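You operate a simulated robot arm through the tools that you are given. There is no shell and no other tool. Be economical: measure what you need, move in short steps, check, and stop when the job is done.

The job below is to be done with a simulated robot arm. You get a single attempt, and the scene is never put back.

TASK
Draw out the white drip tray and scrub its chalky mark off.
Fine: use the orange sponge and put it back; push the tray home.
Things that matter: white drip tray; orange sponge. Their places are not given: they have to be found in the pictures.

It is judged by the outcome, as a careful person would: the job done as asked, and still so three seconds after it is handed in. It fails if anything else is knocked over, pushed out of place, dropped, spilled or broken.

THE ROBOT
A 7-joint arm with a two-finger parallel gripper, fixed in place. Base frame: the origin is at the foot of the arm, x ahead of it, y to its left, z up; the work surface is at about z = 900. Readings come in mm, rad, newtons and seconds.
With the tool pointing down near the work surface it reaches from about 240 to 680 mm from the base axis. Its first joint turns from -1.152 to 1.152 rad. Payload 2.4 kg.
The tool frame sits at the grasp point between the pads (the TCP): z along the fingers, y along the line on which they close. The tips reach 30 mm beyond it. Largest opening 94 mm; finger width 28, thickness 10; the body of the gripper, 50 by 96 mm, starts 55 mm behind the TCP.
Orientation is that of the tool frame in the base frame, as [roll, pitch, yaw] about the fixed x, y, z axes, in that order (R = Rz(yaw) Ry(pitch) Rx(roll)). With the fingers straight down and closing along the base's y, the tool's x points along the base's -x, its y along +y and its z along -z.

THE INTERFACE
- The arm moves only by the tool drive_tool. Its argument "plan" is one flat list of numbers, 7 for each row, row after row: the finger opening in m, from 0 to 0.094, then the shift along the tool's x, y, z in m, then the turn, a rotation vector about the tool's x, y, z in degrees. In form: [claw, dx, dy, dz, rx, ry, rz, claw, dx, dy, dz, rx, ry, rz, ...]. A call has 1 to 8 rows; each row is the pose to reach, as a shift and turn from the pose commanded when the call began, along the tool's axes at that moment. Rows are played at 5 a second. More than 50 mm and 0.15 rad between two rows, or a gripper value outside its range, and nothing of the call is played. A pose out of reach is approached as far as the arm can. The call stops where the force on the tool passes 40 N (or 10 N more than at its start, if that is more) or the arm is blocked; 0.2 s more then pass. Each finger travels about 153 mm/s and halts on what it meets, pressing with about 34 N; the grip force reading is that of the motor and also rises with nothing between the fingers. The clock runs only during rows and for 0.2 s after the last one: add rows that repeat a pose to give the fingers time. It gives the time, the measured TCP pose, the force on the tool (base axes), the opening and the grip force at its end, in the units of the frame above (readings bear some noise).
- Cameras (640 x 400 px; columns grow to the right, rows downward): "scene" is fixed at [49.7, 496.6, 1431.9]; the picture's right is [-0.53, -0.85, 0.00], its down [-0.58, 0.36, -0.73] and it looks along [0.62, -0.39, -0.69] (base axes); focal length 228 px, centre (320, 200). "wrist" rides on the gripper at [76, 14, -103] in the tool frame; the picture's right is [-0.18, 0.98, 0.00], its down [-0.75, -0.14, -0.64] and it looks along [-0.63, -0.12, 0.77] (tool axes); focal length 243 px, centre (320, 200).
- capture(camera): a new picture of that camera. The clock stands still meanwhile.
- measure_at(camera, pixels): for up to 12 pixels [column, row] of the newest picture of that camera ("zoom" is the newest enlarged one), the place [x, y, z] in the base frame of the surface seen there, good to about 2 mm. The clock stands still meanwhile.
- enlarge(camera, box): a new picture of the part [left, top, right, bottom] of that camera's present view, enlarged. The clock stands still meanwhile.
- sign_off(): hands the job in; it is judged then, once.

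Work in short steps. Measure before you move; look again where a grasp or a placing could have gone wrong, and mend it. You have 80 turns and 34 pictures in all, those below and enlarged ones among them. Open the gripper and draw the arm clear of the work before you hand the job in, unless the task says otherwise; then end with one line.

The tools are called after "Call:" as name(argument=value, ...) on one line, values as JSON. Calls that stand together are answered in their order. drive_tool: Moves the arm, as the interface text tells. Its arguments: {"type":"object","properties":{"plan":{"type":"array"}},"required":["plan"]} The other tools are called the same way: capture (camera) takes a picture; measure_at (camera, pixels) gives the place of the surface under pixels of a picture; enlarge (camera, box) takes an enlarged picture of a part of a camera's view; sign_off () hands the job in.

At the start:

```text
time: 0.0
tool_pos: [308.6, 157.9, 1177.0]
tcp_rot: [-3.141, 0.001, -3.141]
force: [-0.4, 0.5, -0.2]
width: 94.3
gripper_force: 0.0
```

scene: 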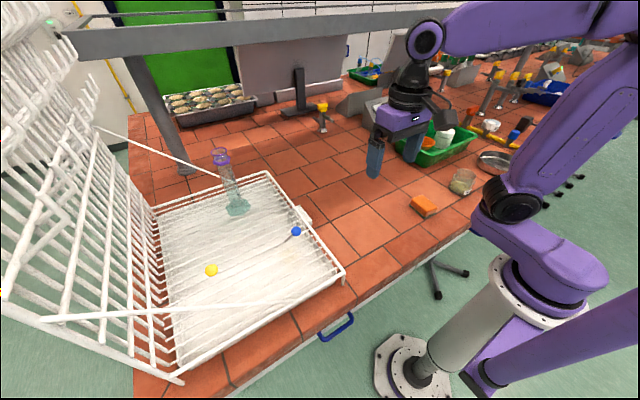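
wrist: 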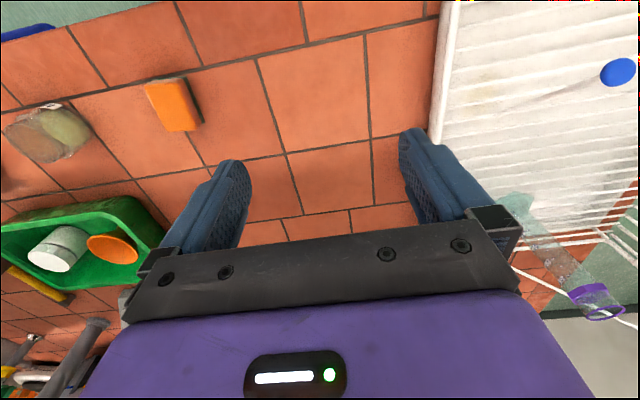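

The scene shows the white rack at around (240,270) with a tab near (303,215), and the orange sponge at (424,205). I'll enlarge both to understand the tray.

Call:
enlarge(camera="scene", box=[130, 140, 370, 290])

Call:
enlarge(camera="scene", box=[340, 110, 540, 235])

```text
2.67 times, centred on (250, 215) of scene
```

zoom: 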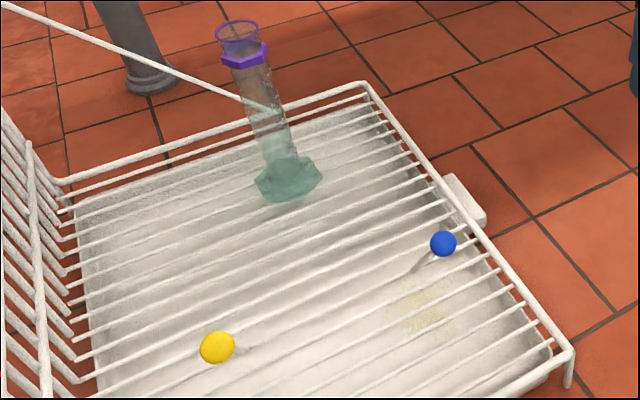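

```text
3.20 times, centred on (440, 172) of scene
```

zoom: 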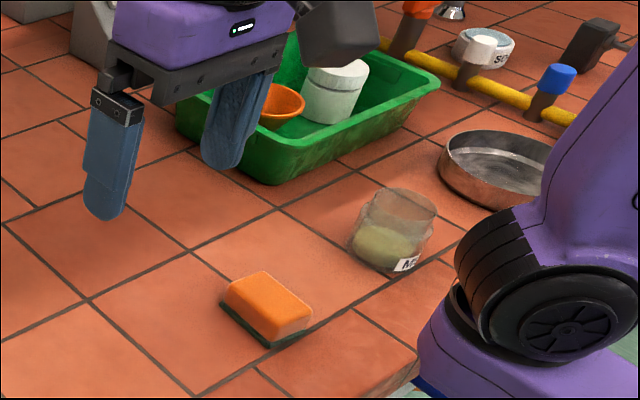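

The tray's tab is at about scene (304,215) and the mark about (291,256) under the wires. I measure the tab, rim, mark, and (in the newest zoom) the sponge and table.

Call:
measure_at(camera="scene", pixels=[[300, 211], [304, 214], [309, 219], [309, 224], [267, 172], [344, 271], [291, 256], [285, 250], [296, 232], [212, 269], [238, 206], [344, 284]])

Call:
measure_at(camera="zoom", pixels=[[262, 274], [310, 308], [268, 333], [230, 288], [268, 302], [268, 347], [222, 305], [250, 365], [395, 205], [380, 245], [350, 340], [180, 280]])

Call:
enlarge(camera="scene", box=[250, 180, 360, 290])

```text
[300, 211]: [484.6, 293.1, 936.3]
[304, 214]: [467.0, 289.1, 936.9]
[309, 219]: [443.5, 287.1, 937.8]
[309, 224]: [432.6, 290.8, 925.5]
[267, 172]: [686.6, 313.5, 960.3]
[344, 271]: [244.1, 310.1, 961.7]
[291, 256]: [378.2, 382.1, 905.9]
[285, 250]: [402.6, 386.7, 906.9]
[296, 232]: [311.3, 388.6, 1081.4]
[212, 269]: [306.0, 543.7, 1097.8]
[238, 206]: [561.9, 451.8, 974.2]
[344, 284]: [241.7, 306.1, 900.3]
```

```text
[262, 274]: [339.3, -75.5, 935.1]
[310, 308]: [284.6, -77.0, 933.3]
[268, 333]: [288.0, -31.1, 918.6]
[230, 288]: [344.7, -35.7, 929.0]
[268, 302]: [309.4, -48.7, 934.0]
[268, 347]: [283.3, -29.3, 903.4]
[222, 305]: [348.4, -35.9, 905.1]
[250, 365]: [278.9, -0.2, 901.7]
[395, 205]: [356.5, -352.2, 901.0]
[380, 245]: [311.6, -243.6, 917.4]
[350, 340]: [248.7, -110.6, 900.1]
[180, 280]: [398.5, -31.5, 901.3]
```

```text
3.64 times, centred on (305, 235) of scene
```

zoom: 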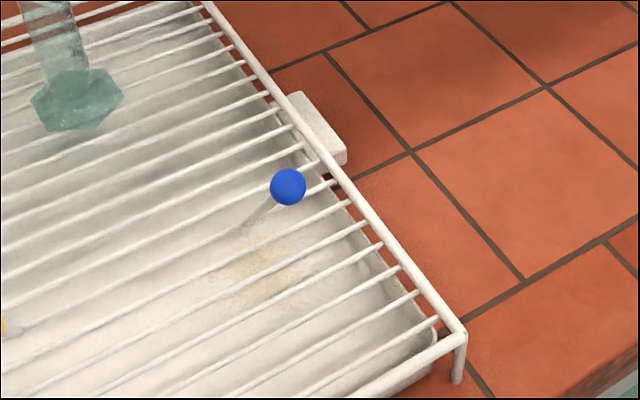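

The zoom shows the tab at (318,130) and the yellowish mark around (265,275). I measure tab edges, the mark's extent and tray edges more finely.

Call:
measure_at(camera="zoom", pixels=[[299, 95], [340, 148], [292, 100], [325, 162], [335, 158], [235, 245], [228, 290], [300, 262], [290, 300], [265, 278], [400, 305], [425, 335]])

Call:
enlarge(camera="scene", box=[190, 140, 310, 290])

```text
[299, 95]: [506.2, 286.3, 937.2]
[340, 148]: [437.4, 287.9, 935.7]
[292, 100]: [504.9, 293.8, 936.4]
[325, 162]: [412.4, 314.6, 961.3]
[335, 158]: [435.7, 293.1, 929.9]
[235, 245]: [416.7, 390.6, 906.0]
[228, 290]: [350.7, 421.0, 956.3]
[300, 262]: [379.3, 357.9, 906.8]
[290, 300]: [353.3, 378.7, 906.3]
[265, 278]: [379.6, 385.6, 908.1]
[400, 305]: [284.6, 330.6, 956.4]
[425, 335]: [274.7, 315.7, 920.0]
```

```text
2.67 times, centred on (250, 215) of scene
```

zoom: 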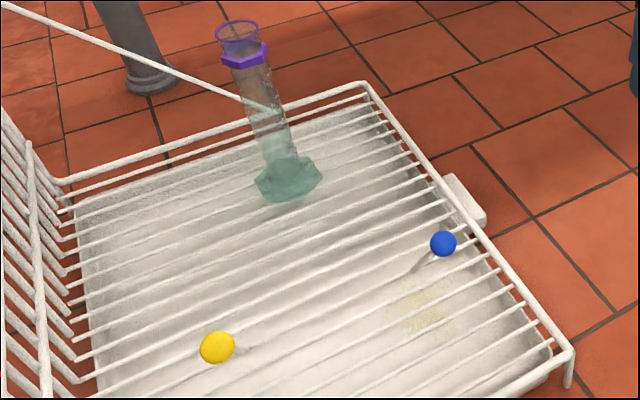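

Blue/yellow balls hover at z≈1085; I need to know what they belong to before pulling the tray. I enlarge the wrist view at the right edge.

Call:
enlarge(camera="wrist", box=[440, 0, 640, 125])

Call:
enlarge(camera="scene", box=[200, 215, 310, 285])

```text
3.20 times, centred on (540, 62) of wrist
```

zoom: 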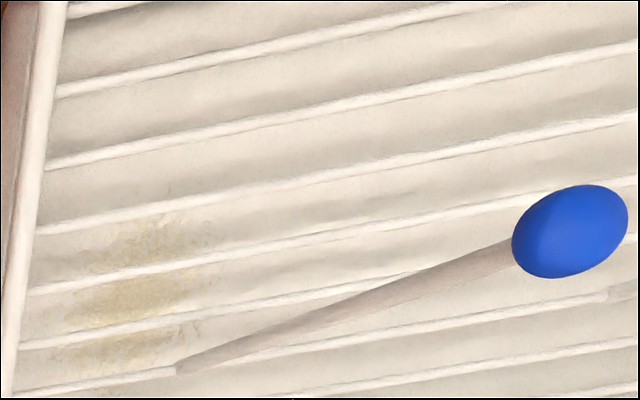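

```text
5.71 times, centred on (255, 250) of scene
```

zoom: 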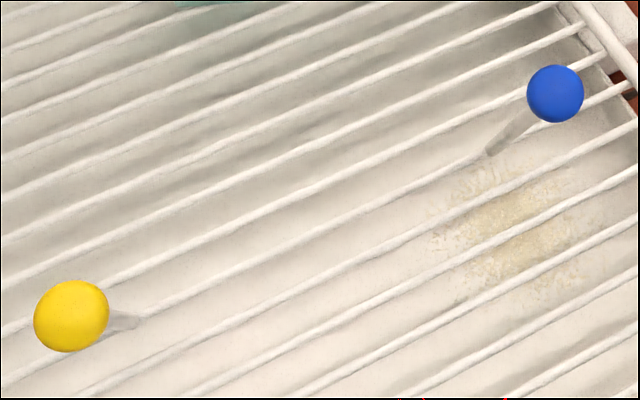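

They are fixed upright pegs of the rack (base on the wires), so they stay with the rack. I now rotate the tool 90° toward closing along x and move above the tab (x 433–507, y≈285).

Call:
drive_tool(plan=[0.094, -0.02, 0.01, 0.009, 0, 0, -8, 0.094, -0.04, 0.02, 0.019, 0, 0, -16, 0.094, -0.06, 0.03, 0.028, 0, 0, -24, 0.094, -0.08, 0.04, 0.038, 0, 0, -32, 0.094, -0.1, 0.05, 0.047, 0, 0, -40, 0.094, -0.12, 0.06, 0.057, 0, 0, -48, 0.094, -0.14, 0.07, 0.067, 0, 0, -56, 0.094, -0.161, 0.08, 0.077, 0, 0, -64])

```text
time: 1.8
tool_pos: [469.7, 237.5, 1100.6]
tcp_rot: [3.141, 0.0, -2.021]
force: [0.7, -1.1, 0.2]
width: 93.9
gripper_force: 0.1
```

Position is as expected; I finish the rotation (26° more) while descending to z≈1010, still outside the rack.

Call:
drive_tool(plan=[0.094, 0, 0, 0.02, 0, 0, -6.5, 0.094, 0, 0, 0.045, 0, 0, -13, 0.094, 0, 0, 0.07, 0, 0, -19.5, 0.094, 0, 0, 0.09, 0, 0, -26.2, 0.094, 0, 0, 0.09, 0, 0, -26.2])

Call:
capture(camera="wrist")

```text
time: 3.0
tool_pos: [470.0, 239.1, 1009.9]
tcp_rot: [-3.141, -0.002, -1.565]
force: [-0.2, 0.0, -0.7]
width: 93.9
gripper_force: 0.1
```

```text
25 pictures are left
```

wrist: 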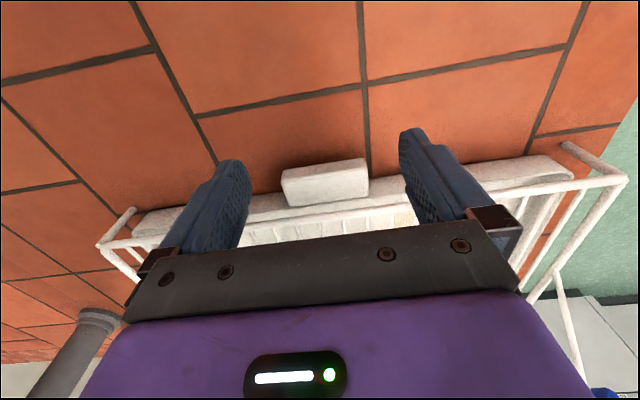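

The tab is seen at (283–368,158–205). I measure its corners.

Call:
measure_at(camera="wrist", pixels=[[285, 175], [364, 165], [288, 200], [366, 192], [325, 170], [325, 190], [300, 165], [325, 202], [250, 217], [325, 160], [325, 155]])

```text
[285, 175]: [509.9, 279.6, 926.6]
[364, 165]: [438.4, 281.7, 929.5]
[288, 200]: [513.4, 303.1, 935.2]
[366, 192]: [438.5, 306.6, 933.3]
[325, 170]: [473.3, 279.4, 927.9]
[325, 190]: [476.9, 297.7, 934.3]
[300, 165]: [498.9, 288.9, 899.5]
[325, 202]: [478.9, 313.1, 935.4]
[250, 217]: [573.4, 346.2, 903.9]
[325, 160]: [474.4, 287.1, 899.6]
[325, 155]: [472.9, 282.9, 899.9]
```

Tab spans x 437–511, y 279–305, z≈918–936. I move to (474, 284), then descend so the pads straddle it.

Call:
drive_tool(plan=[0.094, -0.023, -0.004, 0, 0, 0, 0, 0.094, -0.045, -0.004, 0, 0, 0, 0, 0.094, -0.045, -0.004, 0.025, 0, 0, 0, 0.094, -0.045, -0.004, 0.05, 0, 0, 0, 0.094, -0.045, -0.004, 0.07, 0, 0, 0, 0.094, -0.045, -0.004, 0.07, 0, 0, 0])

Call:
capture(camera="wrist")

```text
time: 4.4
tool_pos: [473.5, 283.3, 940.4]
tcp_rot: [-3.141, -0.001, -1.568]
force: [-1.1, 0.4, 0.6]
width: 93.9
gripper_force: 0.1
```

```text
24 pictures are left
```

wrist: 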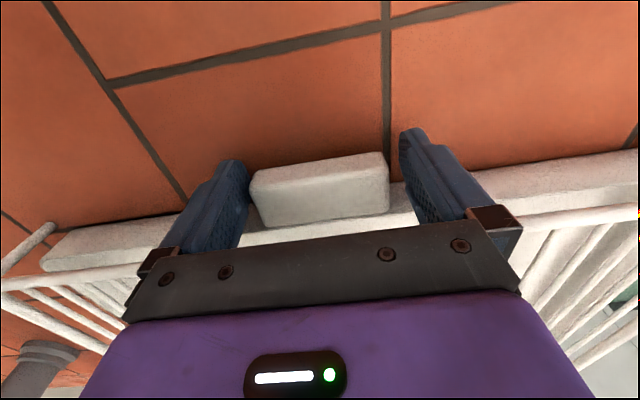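

The tab sits between the pads, a bit closer to the left finger. I shift 2 mm toward +x and close.

Call:
drive_tool(plan=[0.094, 0, -0.002, 0, 0, 0, 0, 0.08, 0, -0.002, 0, 0, 0, 0, 0.065, 0, -0.002, 0, 0, 0, 0, 0.065, 0, -0.002, 0, 0, 0, 0])

```text
time: 5.4
tool_pos: [474.0, 282.5, 940.5]
tcp_rot: [-3.141, 0.0, -1.568]
force: [-1.6, 0.1, 13.4]
width: 79.7
gripper_force: 45.6
```

Gripped at 79.7 mm. I draw the tray straight out along -y by 80 mm first.

Call:
drive_tool(plan=[0.065, 0.01, 0, 0, 0, 0, 0, 0.065, 0.02, 0, 0, 0, 0, 0, 0.065, 0.032, 0, 0, 0, 0, 0, 0.065, 0.044, 0, 0, 0, 0, 0, 0.065, 0.056, 0, 0, 0, 0, 0, 0.065, 0.068, 0, 0, 0, 0, 0, 0.065, 0.08, 0, 0, 0, 0, 0])

Call:
capture(camera="scene")

```text
time: 7.0
tool_pos: [476.1, 202.5, 940.0]
tcp_rot: [3.14, -0.001, -1.567]
force: [-10.2, 1.9, 24.2]
width: 79.6
gripper_force: 45.6
```

```text
23 pictures are left
```

scene: 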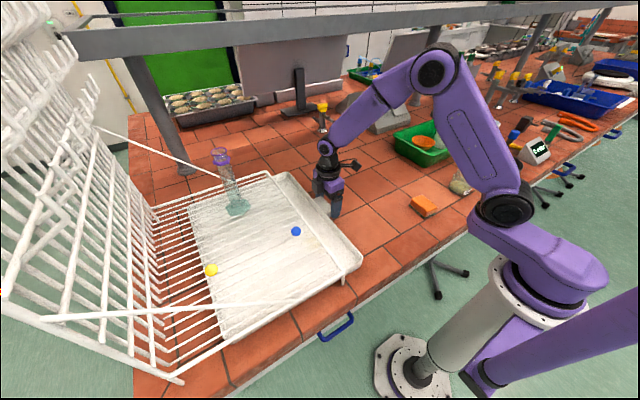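

The tray moved 80 mm. Forces grew a bit (z 24 N), so I look closer before continuing.

Call:
enlarge(camera="scene", box=[190, 150, 380, 300])

```text
2.67 times, centred on (285, 225) of scene
```

zoom: 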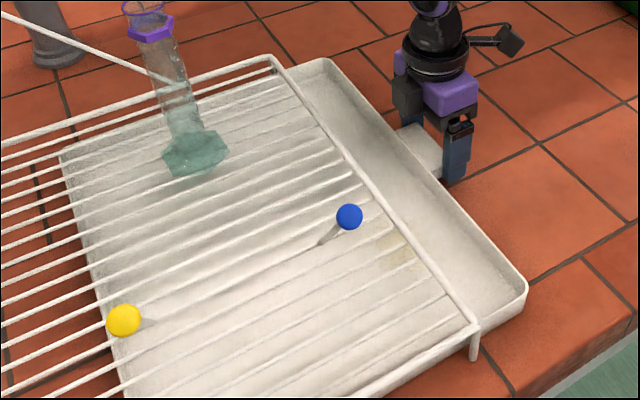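

The tray slides out cleanly under the rack rim. I continue another 95 mm, easing 1 mm up and 1 mm toward -x to relieve the load.

Call:
drive_tool(plan=[0.065, 0.01, 0.001, -0.001, 0, 0, 0, 0.065, 0.022, 0.001, -0.001, 0, 0, 0, 0.065, 0.034, 0.001, -0.001, 0, 0, 0, 0.065, 0.046, 0.001, -0.001, 0, 0, 0, 0.065, 0.058, 0.001, -0.001, 0, 0, 0, 0.065, 0.07, 0.001, -0.001, 0, 0, 0, 0.065, 0.082, 0.001, -0.001, 0, 0, 0, 0.065, 0.095, 0.001, -0.001, 0, 0, 0])

```text
time: 8.8
tool_pos: [475.3, 107.6, 940.9]
tcp_rot: [3.139, -0.001, -1.569]
force: [-2.4, 1.7, -11.2]
width: 79.5
gripper_force: 45.0
```

Drawn out 175 mm in total. I release gently and rise clear.

Call:
drive_tool(plan=[0.094, 0, 0, 0.001, 0, 0, 0, 0.094, 0, 0, 0.001, 0, 0, 0, 0.094, 0, 0, -0.03, 0, 0, 0, 0.094, 0, 0, -0.07, 0, 0, 0, 0.094, 0, 0, -0.11, 0, 0, 0])

Call:
capture(camera="scene")

```text
time: 10.0
tool_pos: [473.7, 109.1, 1052.1]
tcp_rot: [3.139, 0.002, -1.567]
force: [-0.8, 0.4, 0.0]
width: 94.1
gripper_force: 0.1
```

```text
21 pictures are left
```

scene: 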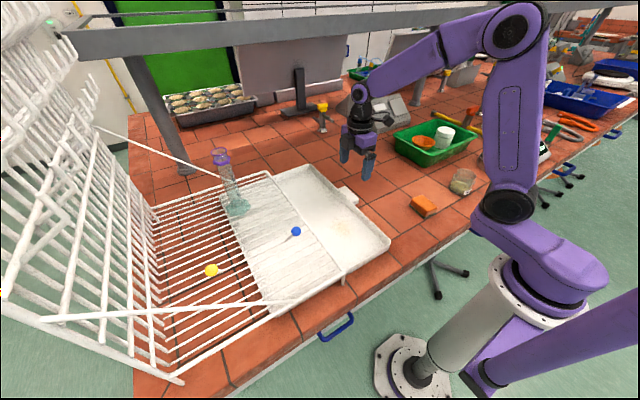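

The tray is out with the mark visible near (345,228). I enlarge and measure it.

Call:
enlarge(camera="scene", box=[265, 160, 445, 285])

```text
3.20 times, centred on (355, 222) of scene
```

zoom: 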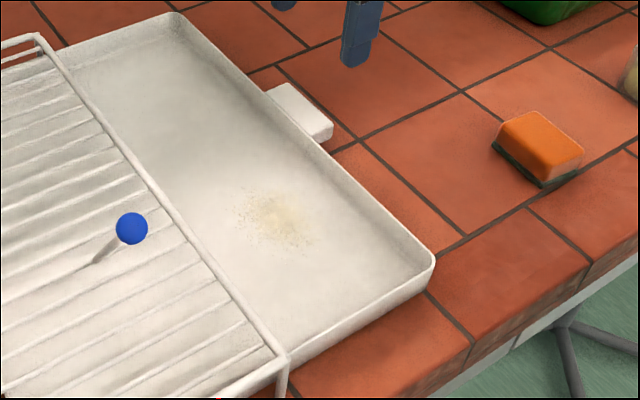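

The mark spans about (235–315,185–255) in the zoom. I measure its extent, the tray walls and the sponge's corners.

Call:
measure_at(camera="zoom", pixels=[[275, 218], [235, 215], [262, 185], [318, 225], [285, 255], [360, 185], [400, 290], [180, 200], [528, 112], [583, 150], [543, 177], [502, 138]])

Call:
measure_at(camera="zoom", pixels=[[494, 150], [542, 187], [581, 172], [540, 140], [433, 255], [320, 140], [250, 195], [300, 245]])

```text
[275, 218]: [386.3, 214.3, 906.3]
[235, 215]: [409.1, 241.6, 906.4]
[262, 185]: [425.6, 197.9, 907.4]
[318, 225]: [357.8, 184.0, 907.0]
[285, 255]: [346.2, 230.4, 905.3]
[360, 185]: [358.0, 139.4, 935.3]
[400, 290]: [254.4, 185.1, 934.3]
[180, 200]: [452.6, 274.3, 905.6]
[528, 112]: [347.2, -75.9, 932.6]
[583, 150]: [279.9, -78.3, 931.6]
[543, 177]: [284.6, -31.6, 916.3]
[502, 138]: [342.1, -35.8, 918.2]
```

```text
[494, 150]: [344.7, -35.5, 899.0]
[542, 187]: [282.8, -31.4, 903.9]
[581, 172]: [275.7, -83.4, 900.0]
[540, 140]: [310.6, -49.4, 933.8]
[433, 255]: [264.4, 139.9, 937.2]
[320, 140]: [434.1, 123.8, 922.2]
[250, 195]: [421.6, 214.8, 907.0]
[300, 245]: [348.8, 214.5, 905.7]
```

The mark spans x 345–425, y 184–242 on the floor z≈906. The sponge is centred at about (313,-56), 63 mm along x, so the present orientation can grip it across its length. I move above it.

Call:
drive_tool(plan=[0.094, 0.021, 0.02, 0, 0, 0, 0, 0.094, 0.042, 0.04, 0.007, 0, 0, 0, 0.094, 0.063, 0.06, 0.014, 0, 0, 0, 0.094, 0.084, 0.08, 0.021, 0, 0, 0, 0.094, 0.105, 0.1, 0.028, 0, 0, 0, 0.094, 0.126, 0.12, 0.035, 0, 0, 0, 0.094, 0.147, 0.14, 0.042, 0, 0, 0, 0.094, 0.165, 0.16, 0.05, 0, 0, 0])

Call:
capture(camera="wrist")

```text
time: 11.8
tool_pos: [314.9, -58.8, 1000.9]
tcp_rot: [3.141, -0.001, -1.564]
force: [-0.3, -0.8, 0.5]
width: 94.4
gripper_force: 0.0
```

```text
19 pictures are left
```

wrist: 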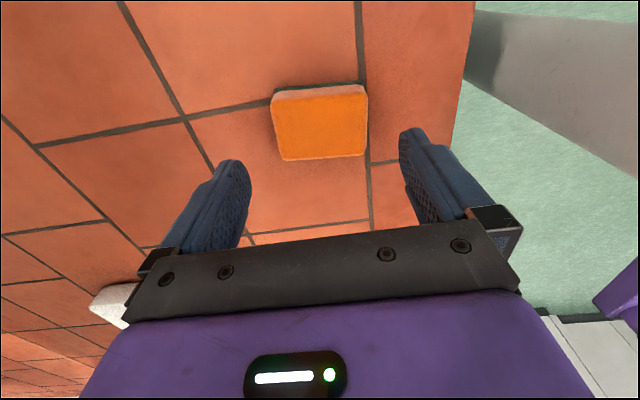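

The sponge is at (272–368,85–160) in the wrist picture. I measure its top corners.

Call:
measure_at(camera="wrist", pixels=[[276, 103], [365, 97], [283, 157], [362, 152], [320, 130], [320, 90], [320, 155], [275, 125], [366, 125]])

```text
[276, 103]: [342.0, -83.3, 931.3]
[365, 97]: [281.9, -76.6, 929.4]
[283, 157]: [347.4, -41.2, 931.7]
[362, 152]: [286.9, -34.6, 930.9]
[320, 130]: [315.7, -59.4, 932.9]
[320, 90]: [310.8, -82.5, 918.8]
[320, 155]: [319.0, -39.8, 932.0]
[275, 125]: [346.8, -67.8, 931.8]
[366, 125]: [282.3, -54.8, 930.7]
```

The sponge is centred at (314.6,-58.9) with yaw about −6.5°; TCP is right above. I turn 6.5° and descend to z 942 (tips 912).

Call:
drive_tool(plan=[0.094, 0, 0, 0.01, 0, 0, 6.5, 0.094, 0, 0, 0.03, 0, 0, 6.5, 0.094, 0, 0, 0.05, 0, 0, 6.5, 0.094, 0, 0, 0.059, 0, 0, 6.5, 0.094, 0, 0, 0.059, 0, 0, 6.5, 0.07, 0, 0, 0.059, 0, 0, 6.5, 0.05, 0, 0, 0.059, 0, 0, 6.5, 0.05, 0, 0, 0.059, 0, 0, 6.5])

```text
time: 13.6
tool_pos: [314.9, -57.3, 943.1]
tcp_rot: [3.142, 0.0, -1.68]
force: [0.4, -0.6, -0.6]
width: 68.5
gripper_force: 34.4
```

Gripping at 68.5 mm with 34 N. I lift 80 mm and check.

Call:
drive_tool(plan=[0.05, 0, 0, 0, 0, 0, 0, 0.05, 0, 0, -0.02, 0, 0, 0, 0.05, 0, 0, -0.05, 0, 0, 0, 0.05, 0, 0, -0.08, 0, 0, 0])

Call:
capture(camera="wrist")

```text
time: 14.6
tool_pos: [316.3, -57.0, 1023.1]
tcp_rot: [-3.141, 0.001, -1.681]
force: [0.0, 0.3, 0.7]
width: 68.5
gripper_force: 34.2
```

```text
18 pictures are left
```

wrist: 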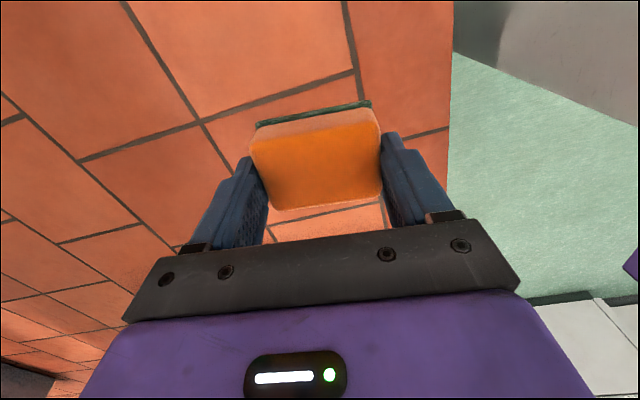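

Sponge is held well, green scourer down. I carry it over the mark centre at about (386,213), keeping z≈1023.

Call:
drive_tool(plan=[0.05, -0.035, -0.005, 0, 0, 0, -1, 0.05, -0.07, -0.01, 0, 0, 0, -2, 0.05, -0.105, -0.015, 0, 0, 0, -3, 0.05, -0.14, -0.02, 0, 0, 0, -4, 0.05, -0.175, -0.025, 0, 0, 0, -5, 0.05, -0.21, -0.03, 0, 0, 0, -6, 0.05, -0.245, -0.035, 0, 0, 0, -6.5, 0.05, -0.276, -0.039, 0, 0, 0, -6.5])

```text
time: 16.4
tool_pos: [386.2, 212.1, 1022.5]
tcp_rot: [3.141, -0.001, -1.568]
force: [0.0, 0.0, -1.3]
width: 68.6
gripper_force: 34.6
```

Now I descend gently until the sponge touches the tray floor (expected TCP z≈949).

Call:
drive_tool(plan=[0.05, 0, 0, 0.03, 0, 0, 0, 0.05, 0, 0, 0.06, 0, 0, 0, 0.05, 0, 0, 0.07, 0, 0, 0, 0.05, 0, 0, 0.073, 0, 0, 0, 0.05, 0, 0, 0.0745, 0, 0, 0, 0.05, 0, 0, 0.0745, 0, 0, 0])

```text
time: 17.8
tool_pos: [384.6, 213.2, 947.7]
tcp_rot: [-3.139, 0.001, -1.567]
force: [0.0, -1.6, 9.8]
width: 68.8
gripper_force: 34.0
```

Contact at ~10 N. I scrub along x with short strokes across the middle of the mark.

Call:
drive_tool(plan=[0.05, 0, 0.02, 0.0745, 0, 0, 0, 0.05, 0, 0.038, 0.0745, 0, 0, 0, 0.05, 0, 0.01, 0.0745, 0, 0, 0, 0.05, 0, -0.02, 0.0745, 0, 0, 0, 0.05, 0, -0.038, 0.0745, 0, 0, 0, 0.05, 0, -0.01, 0.0745, 0, 0, 0, 0.05, 0, 0.02, 0.0745, 0, 0, 0, 0.05, 0, 0, 0.0745, 0, 0, 0])

```text
refused: row 1 steps farther than a row can; nothing moved
```

The shifts are from the new start pose; I repeat with dz = 0.

Call:
drive_tool(plan=[0.05, 0, 0.02, 0, 0, 0, 0, 0.05, 0, 0.038, 0, 0, 0, 0, 0.05, 0, 0.01, 0, 0, 0, 0, 0.05, 0, -0.02, 0, 0, 0, 0, 0.05, 0, -0.038, 0, 0, 0, 0, 0.05, 0, -0.01, 0, 0, 0, 0, 0.05, 0, 0.02, 0, 0, 0, 0, 0.05, 0, 0, 0, 0, 0, 0])

Call:
enlarge(camera="scene", box=[265, 160, 445, 285])

```text
time: 19.6
tool_pos: [382.7, 213.3, 947.5]
tcp_rot: [3.137, -0.001, -1.567]
force: [-13.8, 0.5, 20.1]
width: 68.8
gripper_force: 34.2
```

```text
3.20 times, centred on (355, 222) of scene
```

zoom: 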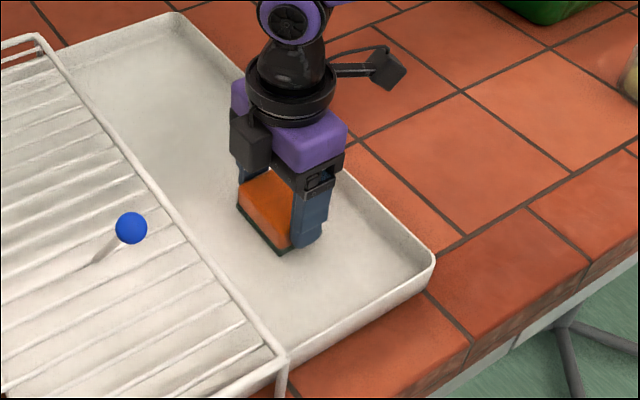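

The visible part of the mark is fading and the tray hasn't moved. I scrub the +y and −y sides too.

Call:
drive_tool(plan=[0.05, -0.02, 0.0, 0, 0, 0, 0, 0.05, -0.022, 0.025, 0, 0, 0, 0, 0.05, -0.022, 0.042, 0, 0, 0, 0, 0.05, -0.022, 0.01, 0, 0, 0, 0, 0.05, -0.022, -0.02, 0, 0, 0, 0, 0.05, -0.022, -0.042, 0, 0, 0, 0, 0.05, -0.022, -0.01, 0, 0, 0, 0, 0.05, 0, 0, 0, 0, 0, 0])

Call:
drive_tool(plan=[0.05, 0.02, 0.0, 0, 0, 0, 0, 0.05, 0.022, 0.025, 0, 0, 0, 0, 0.05, 0.022, 0.042, 0, 0, 0, 0, 0.05, 0.022, 0.01, 0, 0, 0, 0, 0.05, 0.022, -0.02, 0, 0, 0, 0, 0.05, 0.022, -0.042, 0, 0, 0, 0, 0.05, 0.022, -0.01, 0, 0, 0, 0, 0.05, 0, 0, 0, 0, 0, 0])

Call:
drive_tool(plan=[0.05, 0, 0.02, 0, 0, 0, 0, 0.05, 0, 0.038, 0, 0, 0, 0, 0.05, 0, 0.01, 0, 0, 0, 0, 0.05, 0, -0.02, 0, 0, 0, 0, 0.05, 0, -0.038, 0, 0, 0, 0, 0.05, 0, -0.038, -0.02, 0, 0, 0, 0.05, 0, -0.038, -0.06, 0, 0, 0, 0.05, 0.04, -0.038, -0.09, 0, 0, 0])

Call:
enlarge(camera="scene", box=[265, 160, 445, 285])

```text
time: 21.4
tool_pos: [386.2, 213.3, 948.3]
tcp_rot: [-3.14, 0.003, -1.568]
force: [3.0, 1.4, 2.7]
width: 68.8
gripper_force: 34.1
```

```text
time: 23.2
tool_pos: [384.9, 212.9, 947.7]
tcp_rot: [-3.141, -0.001, -1.568]
force: [-0.9, -0.4, 0.3]
width: 68.4
gripper_force: 34.0
```

```text
time: 25.0
tool_pos: [423.6, 172.0, 1038.4]
tcp_rot: [-3.141, -0.001, -1.567]
force: [0.1, 0.3, -0.5]
width: 68.6
gripper_force: 33.9
```

```text
3.20 times, centred on (355, 222) of scene
```

zoom: 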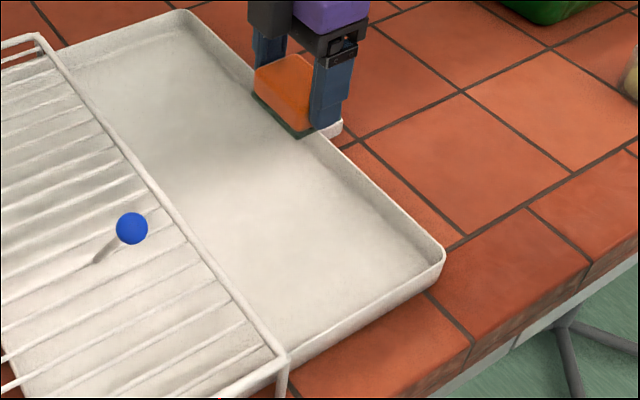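

The mark seems gone, but the arm's shadow covers it; the tray shifted a few mm. I move the sponge aside toward its home and look clearly.

Call:
drive_tool(plan=[0.05, 0.04, 0.015, 0, 0, 0, 0, 0.05, 0.08, 0.03, 0, 0, 0, 0, 0.05, 0.12, 0.045, 0, 0, 0, 0, 0.05, 0.16, 0.06, 0, 0, 0, 0, 0.05, 0.2, 0.08, 0, 0, 0, 0, 0.05, 0.23, 0.108, 0, 0, 0, 0])

Call:
enlarge(camera="scene", box=[285, 180, 405, 260])

```text
time: 26.4
tool_pos: [316.1, -56.4, 1037.1]
tcp_rot: [-3.141, 0.0, -1.566]
force: [0.1, -0.2, -0.7]
width: 68.8
gripper_force: 34.3
```

```text
5.00 times, centred on (345, 220) of scene
```

zoom: 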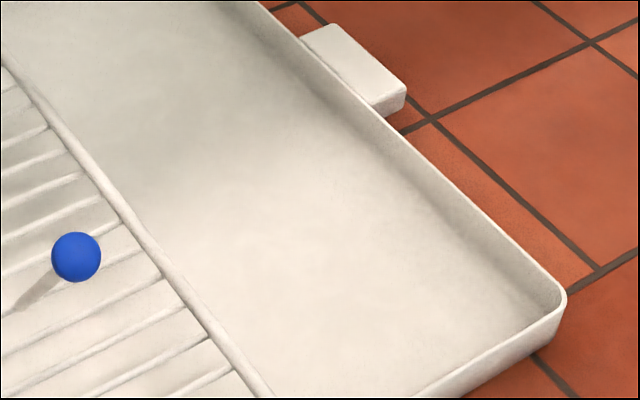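

The tray floor is clean. I return the sponge to its original pose (314.9,−57.3, yaw −1.68), lowering toward z≈943.

Call:
drive_tool(plan=[0.05, 0.001, 0.001, 0.03, 0, 0, 6.4, 0.05, 0.001, 0.001, 0.06, 0, 0, 6.4, 0.05, 0.001, 0.001, 0.085, 0, 0, 6.4, 0.05, 0.001, 0.001, 0.092, 0, 0, 6.4, 0.05, 0.001, 0.001, 0.0945, 0, 0, 6.4, 0.05, 0.001, 0.001, 0.0945, 0, 0, 6.4])

```text
time: 27.8
tool_pos: [314.6, -58.4, 943.9]
tcp_rot: [-3.142, 0.0, -1.68]
force: [0.5, 0.2, -0.4]
width: 68.6
gripper_force: 33.8
```

No contact yet; I lower 2 mm more.

Call:
drive_tool(plan=[0.05, 0, 0, 0.001, 0, 0, 0, 0.05, 0, 0, 0.002, 0, 0, 0, 0.05, 0, 0, 0.002, 0, 0, 0])

```text
time: 28.6
tool_pos: [316.0, -58.9, 941.9]
tcp_rot: [-3.139, -0.001, -1.678]
force: [-1.6, 0.7, 11.9]
width: 68.7
gripper_force: 34.5
```

Sponge is on the table (12 N). I release and rise.

Call:
drive_tool(plan=[0.075, 0, 0, -0.0005, 0, 0, 0, 0.094, 0, 0, -0.0005, 0, 0, 0, 0.094, 0, 0, -0.0005, 0, 0, 0, 0.094, 0, 0, -0.02, 0, 0, 0, 0.094, 0, 0, -0.06, 0, 0, 0, 0.094, 0, 0, -0.1, 0, 0, 0])

Call:
capture(camera="scene")

```text
time: 30.0
tool_pos: [314.7, -59.2, 1042.2]
tcp_rot: [3.141, -0.001, -1.679]
force: [-0.1, 0.2, -0.4]
width: 94.2
gripper_force: 0.1
```

```text
14 pictures are left
```

scene: 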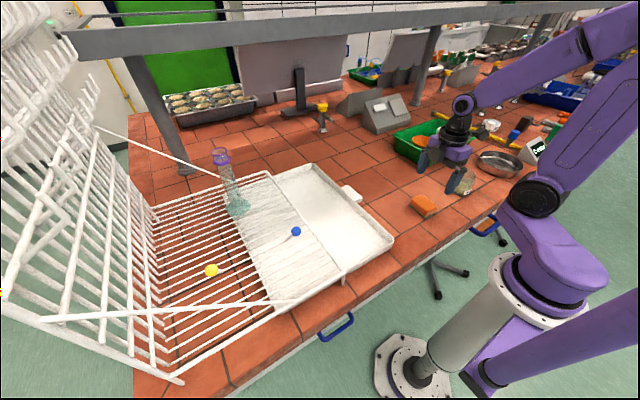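

Sponge is back at its place. Now I measure where the tab and tray corners are.

Call:
enlarge(camera="scene", box=[285, 155, 405, 260])

```text
3.81 times, centred on (345, 208) of scene
```

zoom: 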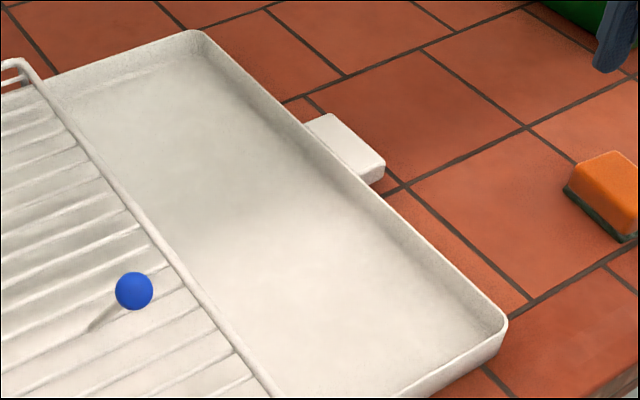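

Call:
measure_at(camera="zoom", pixels=[[333, 117], [383, 162], [310, 126], [365, 178], [345, 145], [502, 318], [195, 33], [375, 176], [290, 115], [440, 250], [240, 66]])

```text
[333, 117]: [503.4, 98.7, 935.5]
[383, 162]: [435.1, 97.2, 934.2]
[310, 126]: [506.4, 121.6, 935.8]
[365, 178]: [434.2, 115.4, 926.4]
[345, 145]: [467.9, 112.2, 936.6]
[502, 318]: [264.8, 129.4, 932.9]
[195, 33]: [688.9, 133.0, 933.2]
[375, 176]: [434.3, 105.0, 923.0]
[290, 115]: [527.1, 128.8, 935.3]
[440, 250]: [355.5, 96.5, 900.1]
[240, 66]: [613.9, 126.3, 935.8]
```

The tab is now at x 435–507, front y≈97, not rotated. I move above it at (473,100) with yaw back to −90°.

Call:
drive_tool(plan=[0.094, -0.022, -0.0175, 0, 0, 0, -1, 0.094, -0.044, -0.035, 0, 0, 0, -2, 0.094, -0.066, -0.0525, 0, 0, 0, -3, 0.094, -0.088, -0.07, 0, 0, 0, -4, 0.094, -0.11, -0.088, 0.01, 0, 0, -5, 0.094, -0.132, -0.106, 0.02, 0, 0, -6, 0.094, -0.154, -0.124, 0.03, 0, 0, -6.2, 0.094, -0.175, -0.1404, 0.04, 0, 0, -6.2])

Call:
capture(camera="wrist")

```text
time: 31.8
tool_pos: [473.4, 99.9, 1002.5]
tcp_rot: [-3.141, -0.001, -1.57]
force: [0.4, -0.4, -0.7]
width: 94.0
gripper_force: 0.0
```

```text
12 pictures are left
```

wrist: 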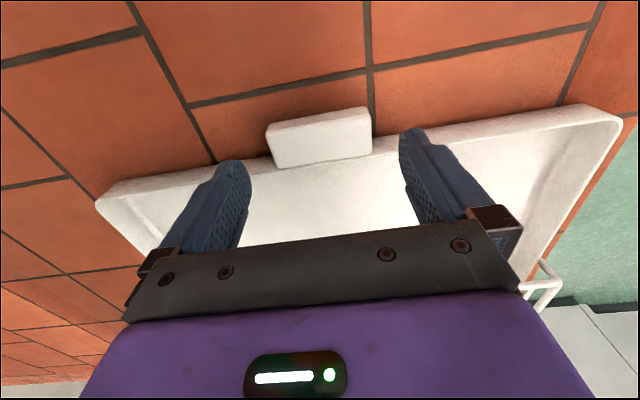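

Call:
measure_at(camera="wrist", pixels=[[270, 130], [367, 115], [277, 163], [369, 150], [320, 122], [320, 140], [272, 145], [371, 130], [320, 155]])

```text
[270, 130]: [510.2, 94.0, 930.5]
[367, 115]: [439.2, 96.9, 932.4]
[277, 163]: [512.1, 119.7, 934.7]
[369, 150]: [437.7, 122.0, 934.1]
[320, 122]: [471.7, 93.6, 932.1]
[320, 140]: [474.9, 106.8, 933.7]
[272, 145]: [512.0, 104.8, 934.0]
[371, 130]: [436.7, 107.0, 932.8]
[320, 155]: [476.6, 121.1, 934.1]
```

Tab centre x≈475, front y≈94 (186 mm out). I descend at (475,97) to z≈940.5 and close.

Call:
drive_tool(plan=[0.094, 0.003, -0.002, 0.02, 0, 0, 0, 0.094, 0.003, -0.002, 0.045, 0, 0, 0, 0.094, 0.003, -0.002, 0.0615, 0, 0, 0, 0.094, 0.003, -0.002, 0.0615, 0, 0, 0, 0.08, 0.003, -0.002, 0.0615, 0, 0, 0, 0.065, 0.003, -0.002, 0.0615, 0, 0, 0, 0.065, 0.003, -0.002, 0.0615, 0, 0, 0])

```text
time: 33.4
tool_pos: [474.6, 98.2, 940.3]
tcp_rot: [-3.14, 0.001, -1.571]
force: [-6.6, -0.1, 34.2]
width: 79.8
gripper_force: 45.1
```

Gripped, but the up-force is 34 N; I ease up 0.8 mm before pushing.

Call:
drive_tool(plan=[0.065, 0, 0.0005, -0.0008, 0, 0, 0, 0.065, 0, 0.0005, -0.0008, 0, 0, 0])

```text
time: 34.0
tool_pos: [475.9, 96.2, 940.7]
tcp_rot: [-3.139, -0.001, -1.572]
force: [3.4, 1.2, 27.6]
width: 79.5
gripper_force: 44.8
```

Slightly better; I ease another 0.7 mm and push 85 mm toward +y.

Call:
drive_tool(plan=[0.065, 0, 0, -0.0007, 0, 0, 0, 0.065, -0.012, 0, -0.0007, 0, 0, 0, 0.065, -0.024, 0, -0.0007, 0, 0, 0, 0.065, -0.036, 0, -0.0007, 0, 0, 0, 0.065, -0.048, 0, -0.0007, 0, 0, 0, 0.065, -0.06, 0, -0.0007, 0, 0, 0, 0.065, -0.072, 0, -0.0007, 0, 0, 0, 0.065, -0.085, 0, -0.0007, 0, 0, 0])

```text
time: 35.8
tool_pos: [475.3, 181.0, 940.7]
tcp_rot: [-3.141, 0.0, -1.571]
force: [12.0, -1.7, -20.0]
width: 79.8
gripper_force: 44.9
```

Going well; I correct 0.5 mm down and push another 85 mm.

Call:
drive_tool(plan=[0.065, -0.01, -0.0005, 0.0005, 0, 0, 0, 0.065, -0.022, -0.0005, 0.0005, 0, 0, 0, 0.065, -0.034, -0.0005, 0.0005, 0, 0, 0, 0.065, -0.046, -0.0005, 0.0005, 0, 0, 0, 0.065, -0.058, -0.0005, 0.0005, 0, 0, 0, 0.065, -0.07, -0.0005, 0.0005, 0, 0, 0, 0.065, -0.08, -0.0005, 0.0005, 0, 0, 0, 0.065, -0.087, -0.0005, 0.0005, 0, 0, 0])

```text
time: 37.6
tool_pos: [476.0, 269.0, 940.8]
tcp_rot: [-3.141, 0.0, -1.57]
force: [-1.6, -0.6, -12.5]
width: 79.6
gripper_force: 44.9
```

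About 14 mm remain to the original place; I push slowly.

Call:
drive_tool(plan=[0.065, -0.005, 0, 0, 0, 0, 0, 0.065, -0.009, 0, 0, 0, 0, 0, 0.065, -0.012, 0, 0, 0, 0, 0, 0.065, -0.014, 0, 0, 0, 0, 0, 0.065, -0.014, 0, 0, 0, 0, 0])

Call:
capture(camera="wrist")

```text
time: 38.8
tool_pos: [474.0, 284.0, 940.7]
tcp_rot: [3.138, -0.001, -1.57]
force: [-6.8, -1.0, -4.1]
width: 79.8
gripper_force: 45.5
```

```text
11 pictures are left
```

wrist: 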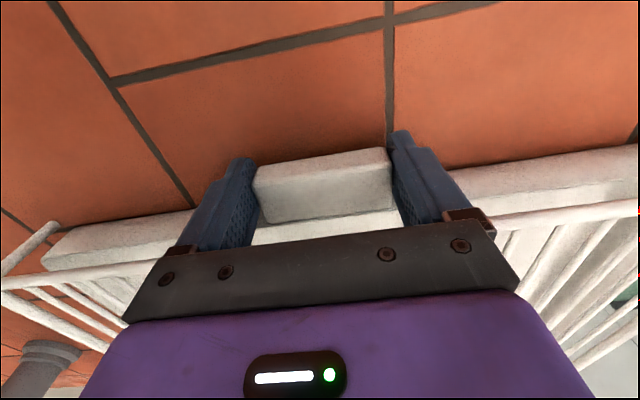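

Nearly the same view as before drawing out. I measure the tab front against the earlier value (y≈279.5–281).

Call:
measure_at(camera="wrist", pixels=[[320, 170], [300, 172], [370, 162], [320, 185], [320, 205], [560, 165], [100, 235]])

```text
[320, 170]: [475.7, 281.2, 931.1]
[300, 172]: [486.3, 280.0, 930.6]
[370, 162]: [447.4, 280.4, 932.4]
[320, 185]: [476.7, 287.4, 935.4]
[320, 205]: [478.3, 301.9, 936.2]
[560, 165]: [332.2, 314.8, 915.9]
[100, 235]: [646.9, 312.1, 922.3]
```

Within about 1 mm of the original; I push 1.5 mm more, release, and rise.

Call:
drive_tool(plan=[0.065, -0.0015, 0, 0, 0, 0, 0, 0.065, -0.0015, 0, 0, 0, 0, 0, 0.08, -0.0015, 0, 0, 0, 0, 0, 0.094, -0.0015, 0, 0, 0, 0, 0, 0.094, -0.0015, 0, 0, 0, 0, 0, 0.094, 0.0, 0, -0.025, 0, 0, 0, 0.094, 0.02, 0, -0.06, 0, 0, 0, 0.094, 0.05, 0, -0.095, 0, 0, 0])

Call:
drive_tool(plan=[0.094, 0.04, 0.01, -0.015, 0, 0, 0, 0.094, 0.08, 0.02, -0.03, 0, 0, 0, 0.094, 0.12, 0.03, -0.045, 0, 0, 0, 0.094, 0.16, 0.04, -0.06, 0, 0, 0, 0.094, 0.2, 0.05, -0.075, 0, 0, 0])

Call:
capture(camera="scene")

Call:
enlarge(camera="scene", box=[250, 180, 360, 290])

```text
time: 40.6
tool_pos: [472.3, 232.8, 1034.9]
tcp_rot: [3.141, -0.001, -1.57]
force: [-0.1, 0.2, 0.0]
width: 94.0
gripper_force: 0.0
```

```text
time: 41.8
tool_pos: [425.0, 33.3, 1111.7]
tcp_rot: [-3.141, 0.0, -1.571]
force: [-0.1, 0.3, 0.3]
width: 93.8
gripper_force: 0.1
```

```text
10 pictures are left
```

scene: 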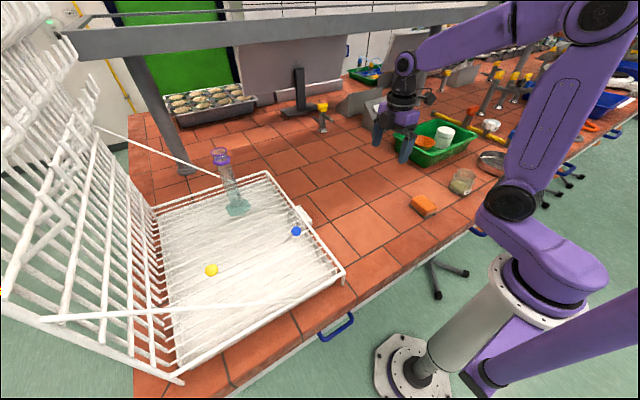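

```text
3.64 times, centred on (305, 235) of scene
```

zoom: 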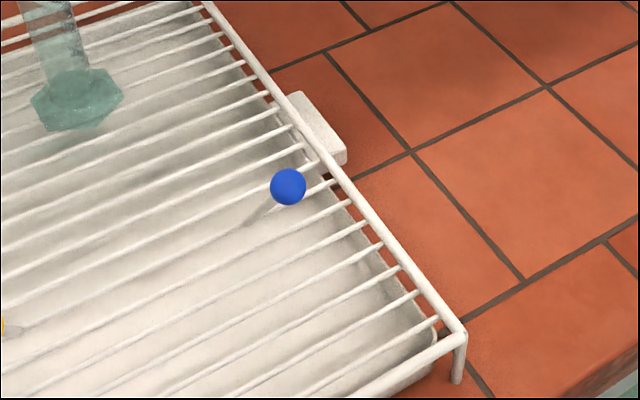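

The tray is back at its original place in the picture, the mark is gone, the cylinder and rack haven't moved, and the sponge is at (424,205) as before. I hand the job in.

Call:
sign_off()

```text
The job is handed in.
```

I drew out the white drip tray, scrubbed its chalky mark off with the orange sponge, put the sponge back and pushed the tray home; the last pictures show nothing else moved.
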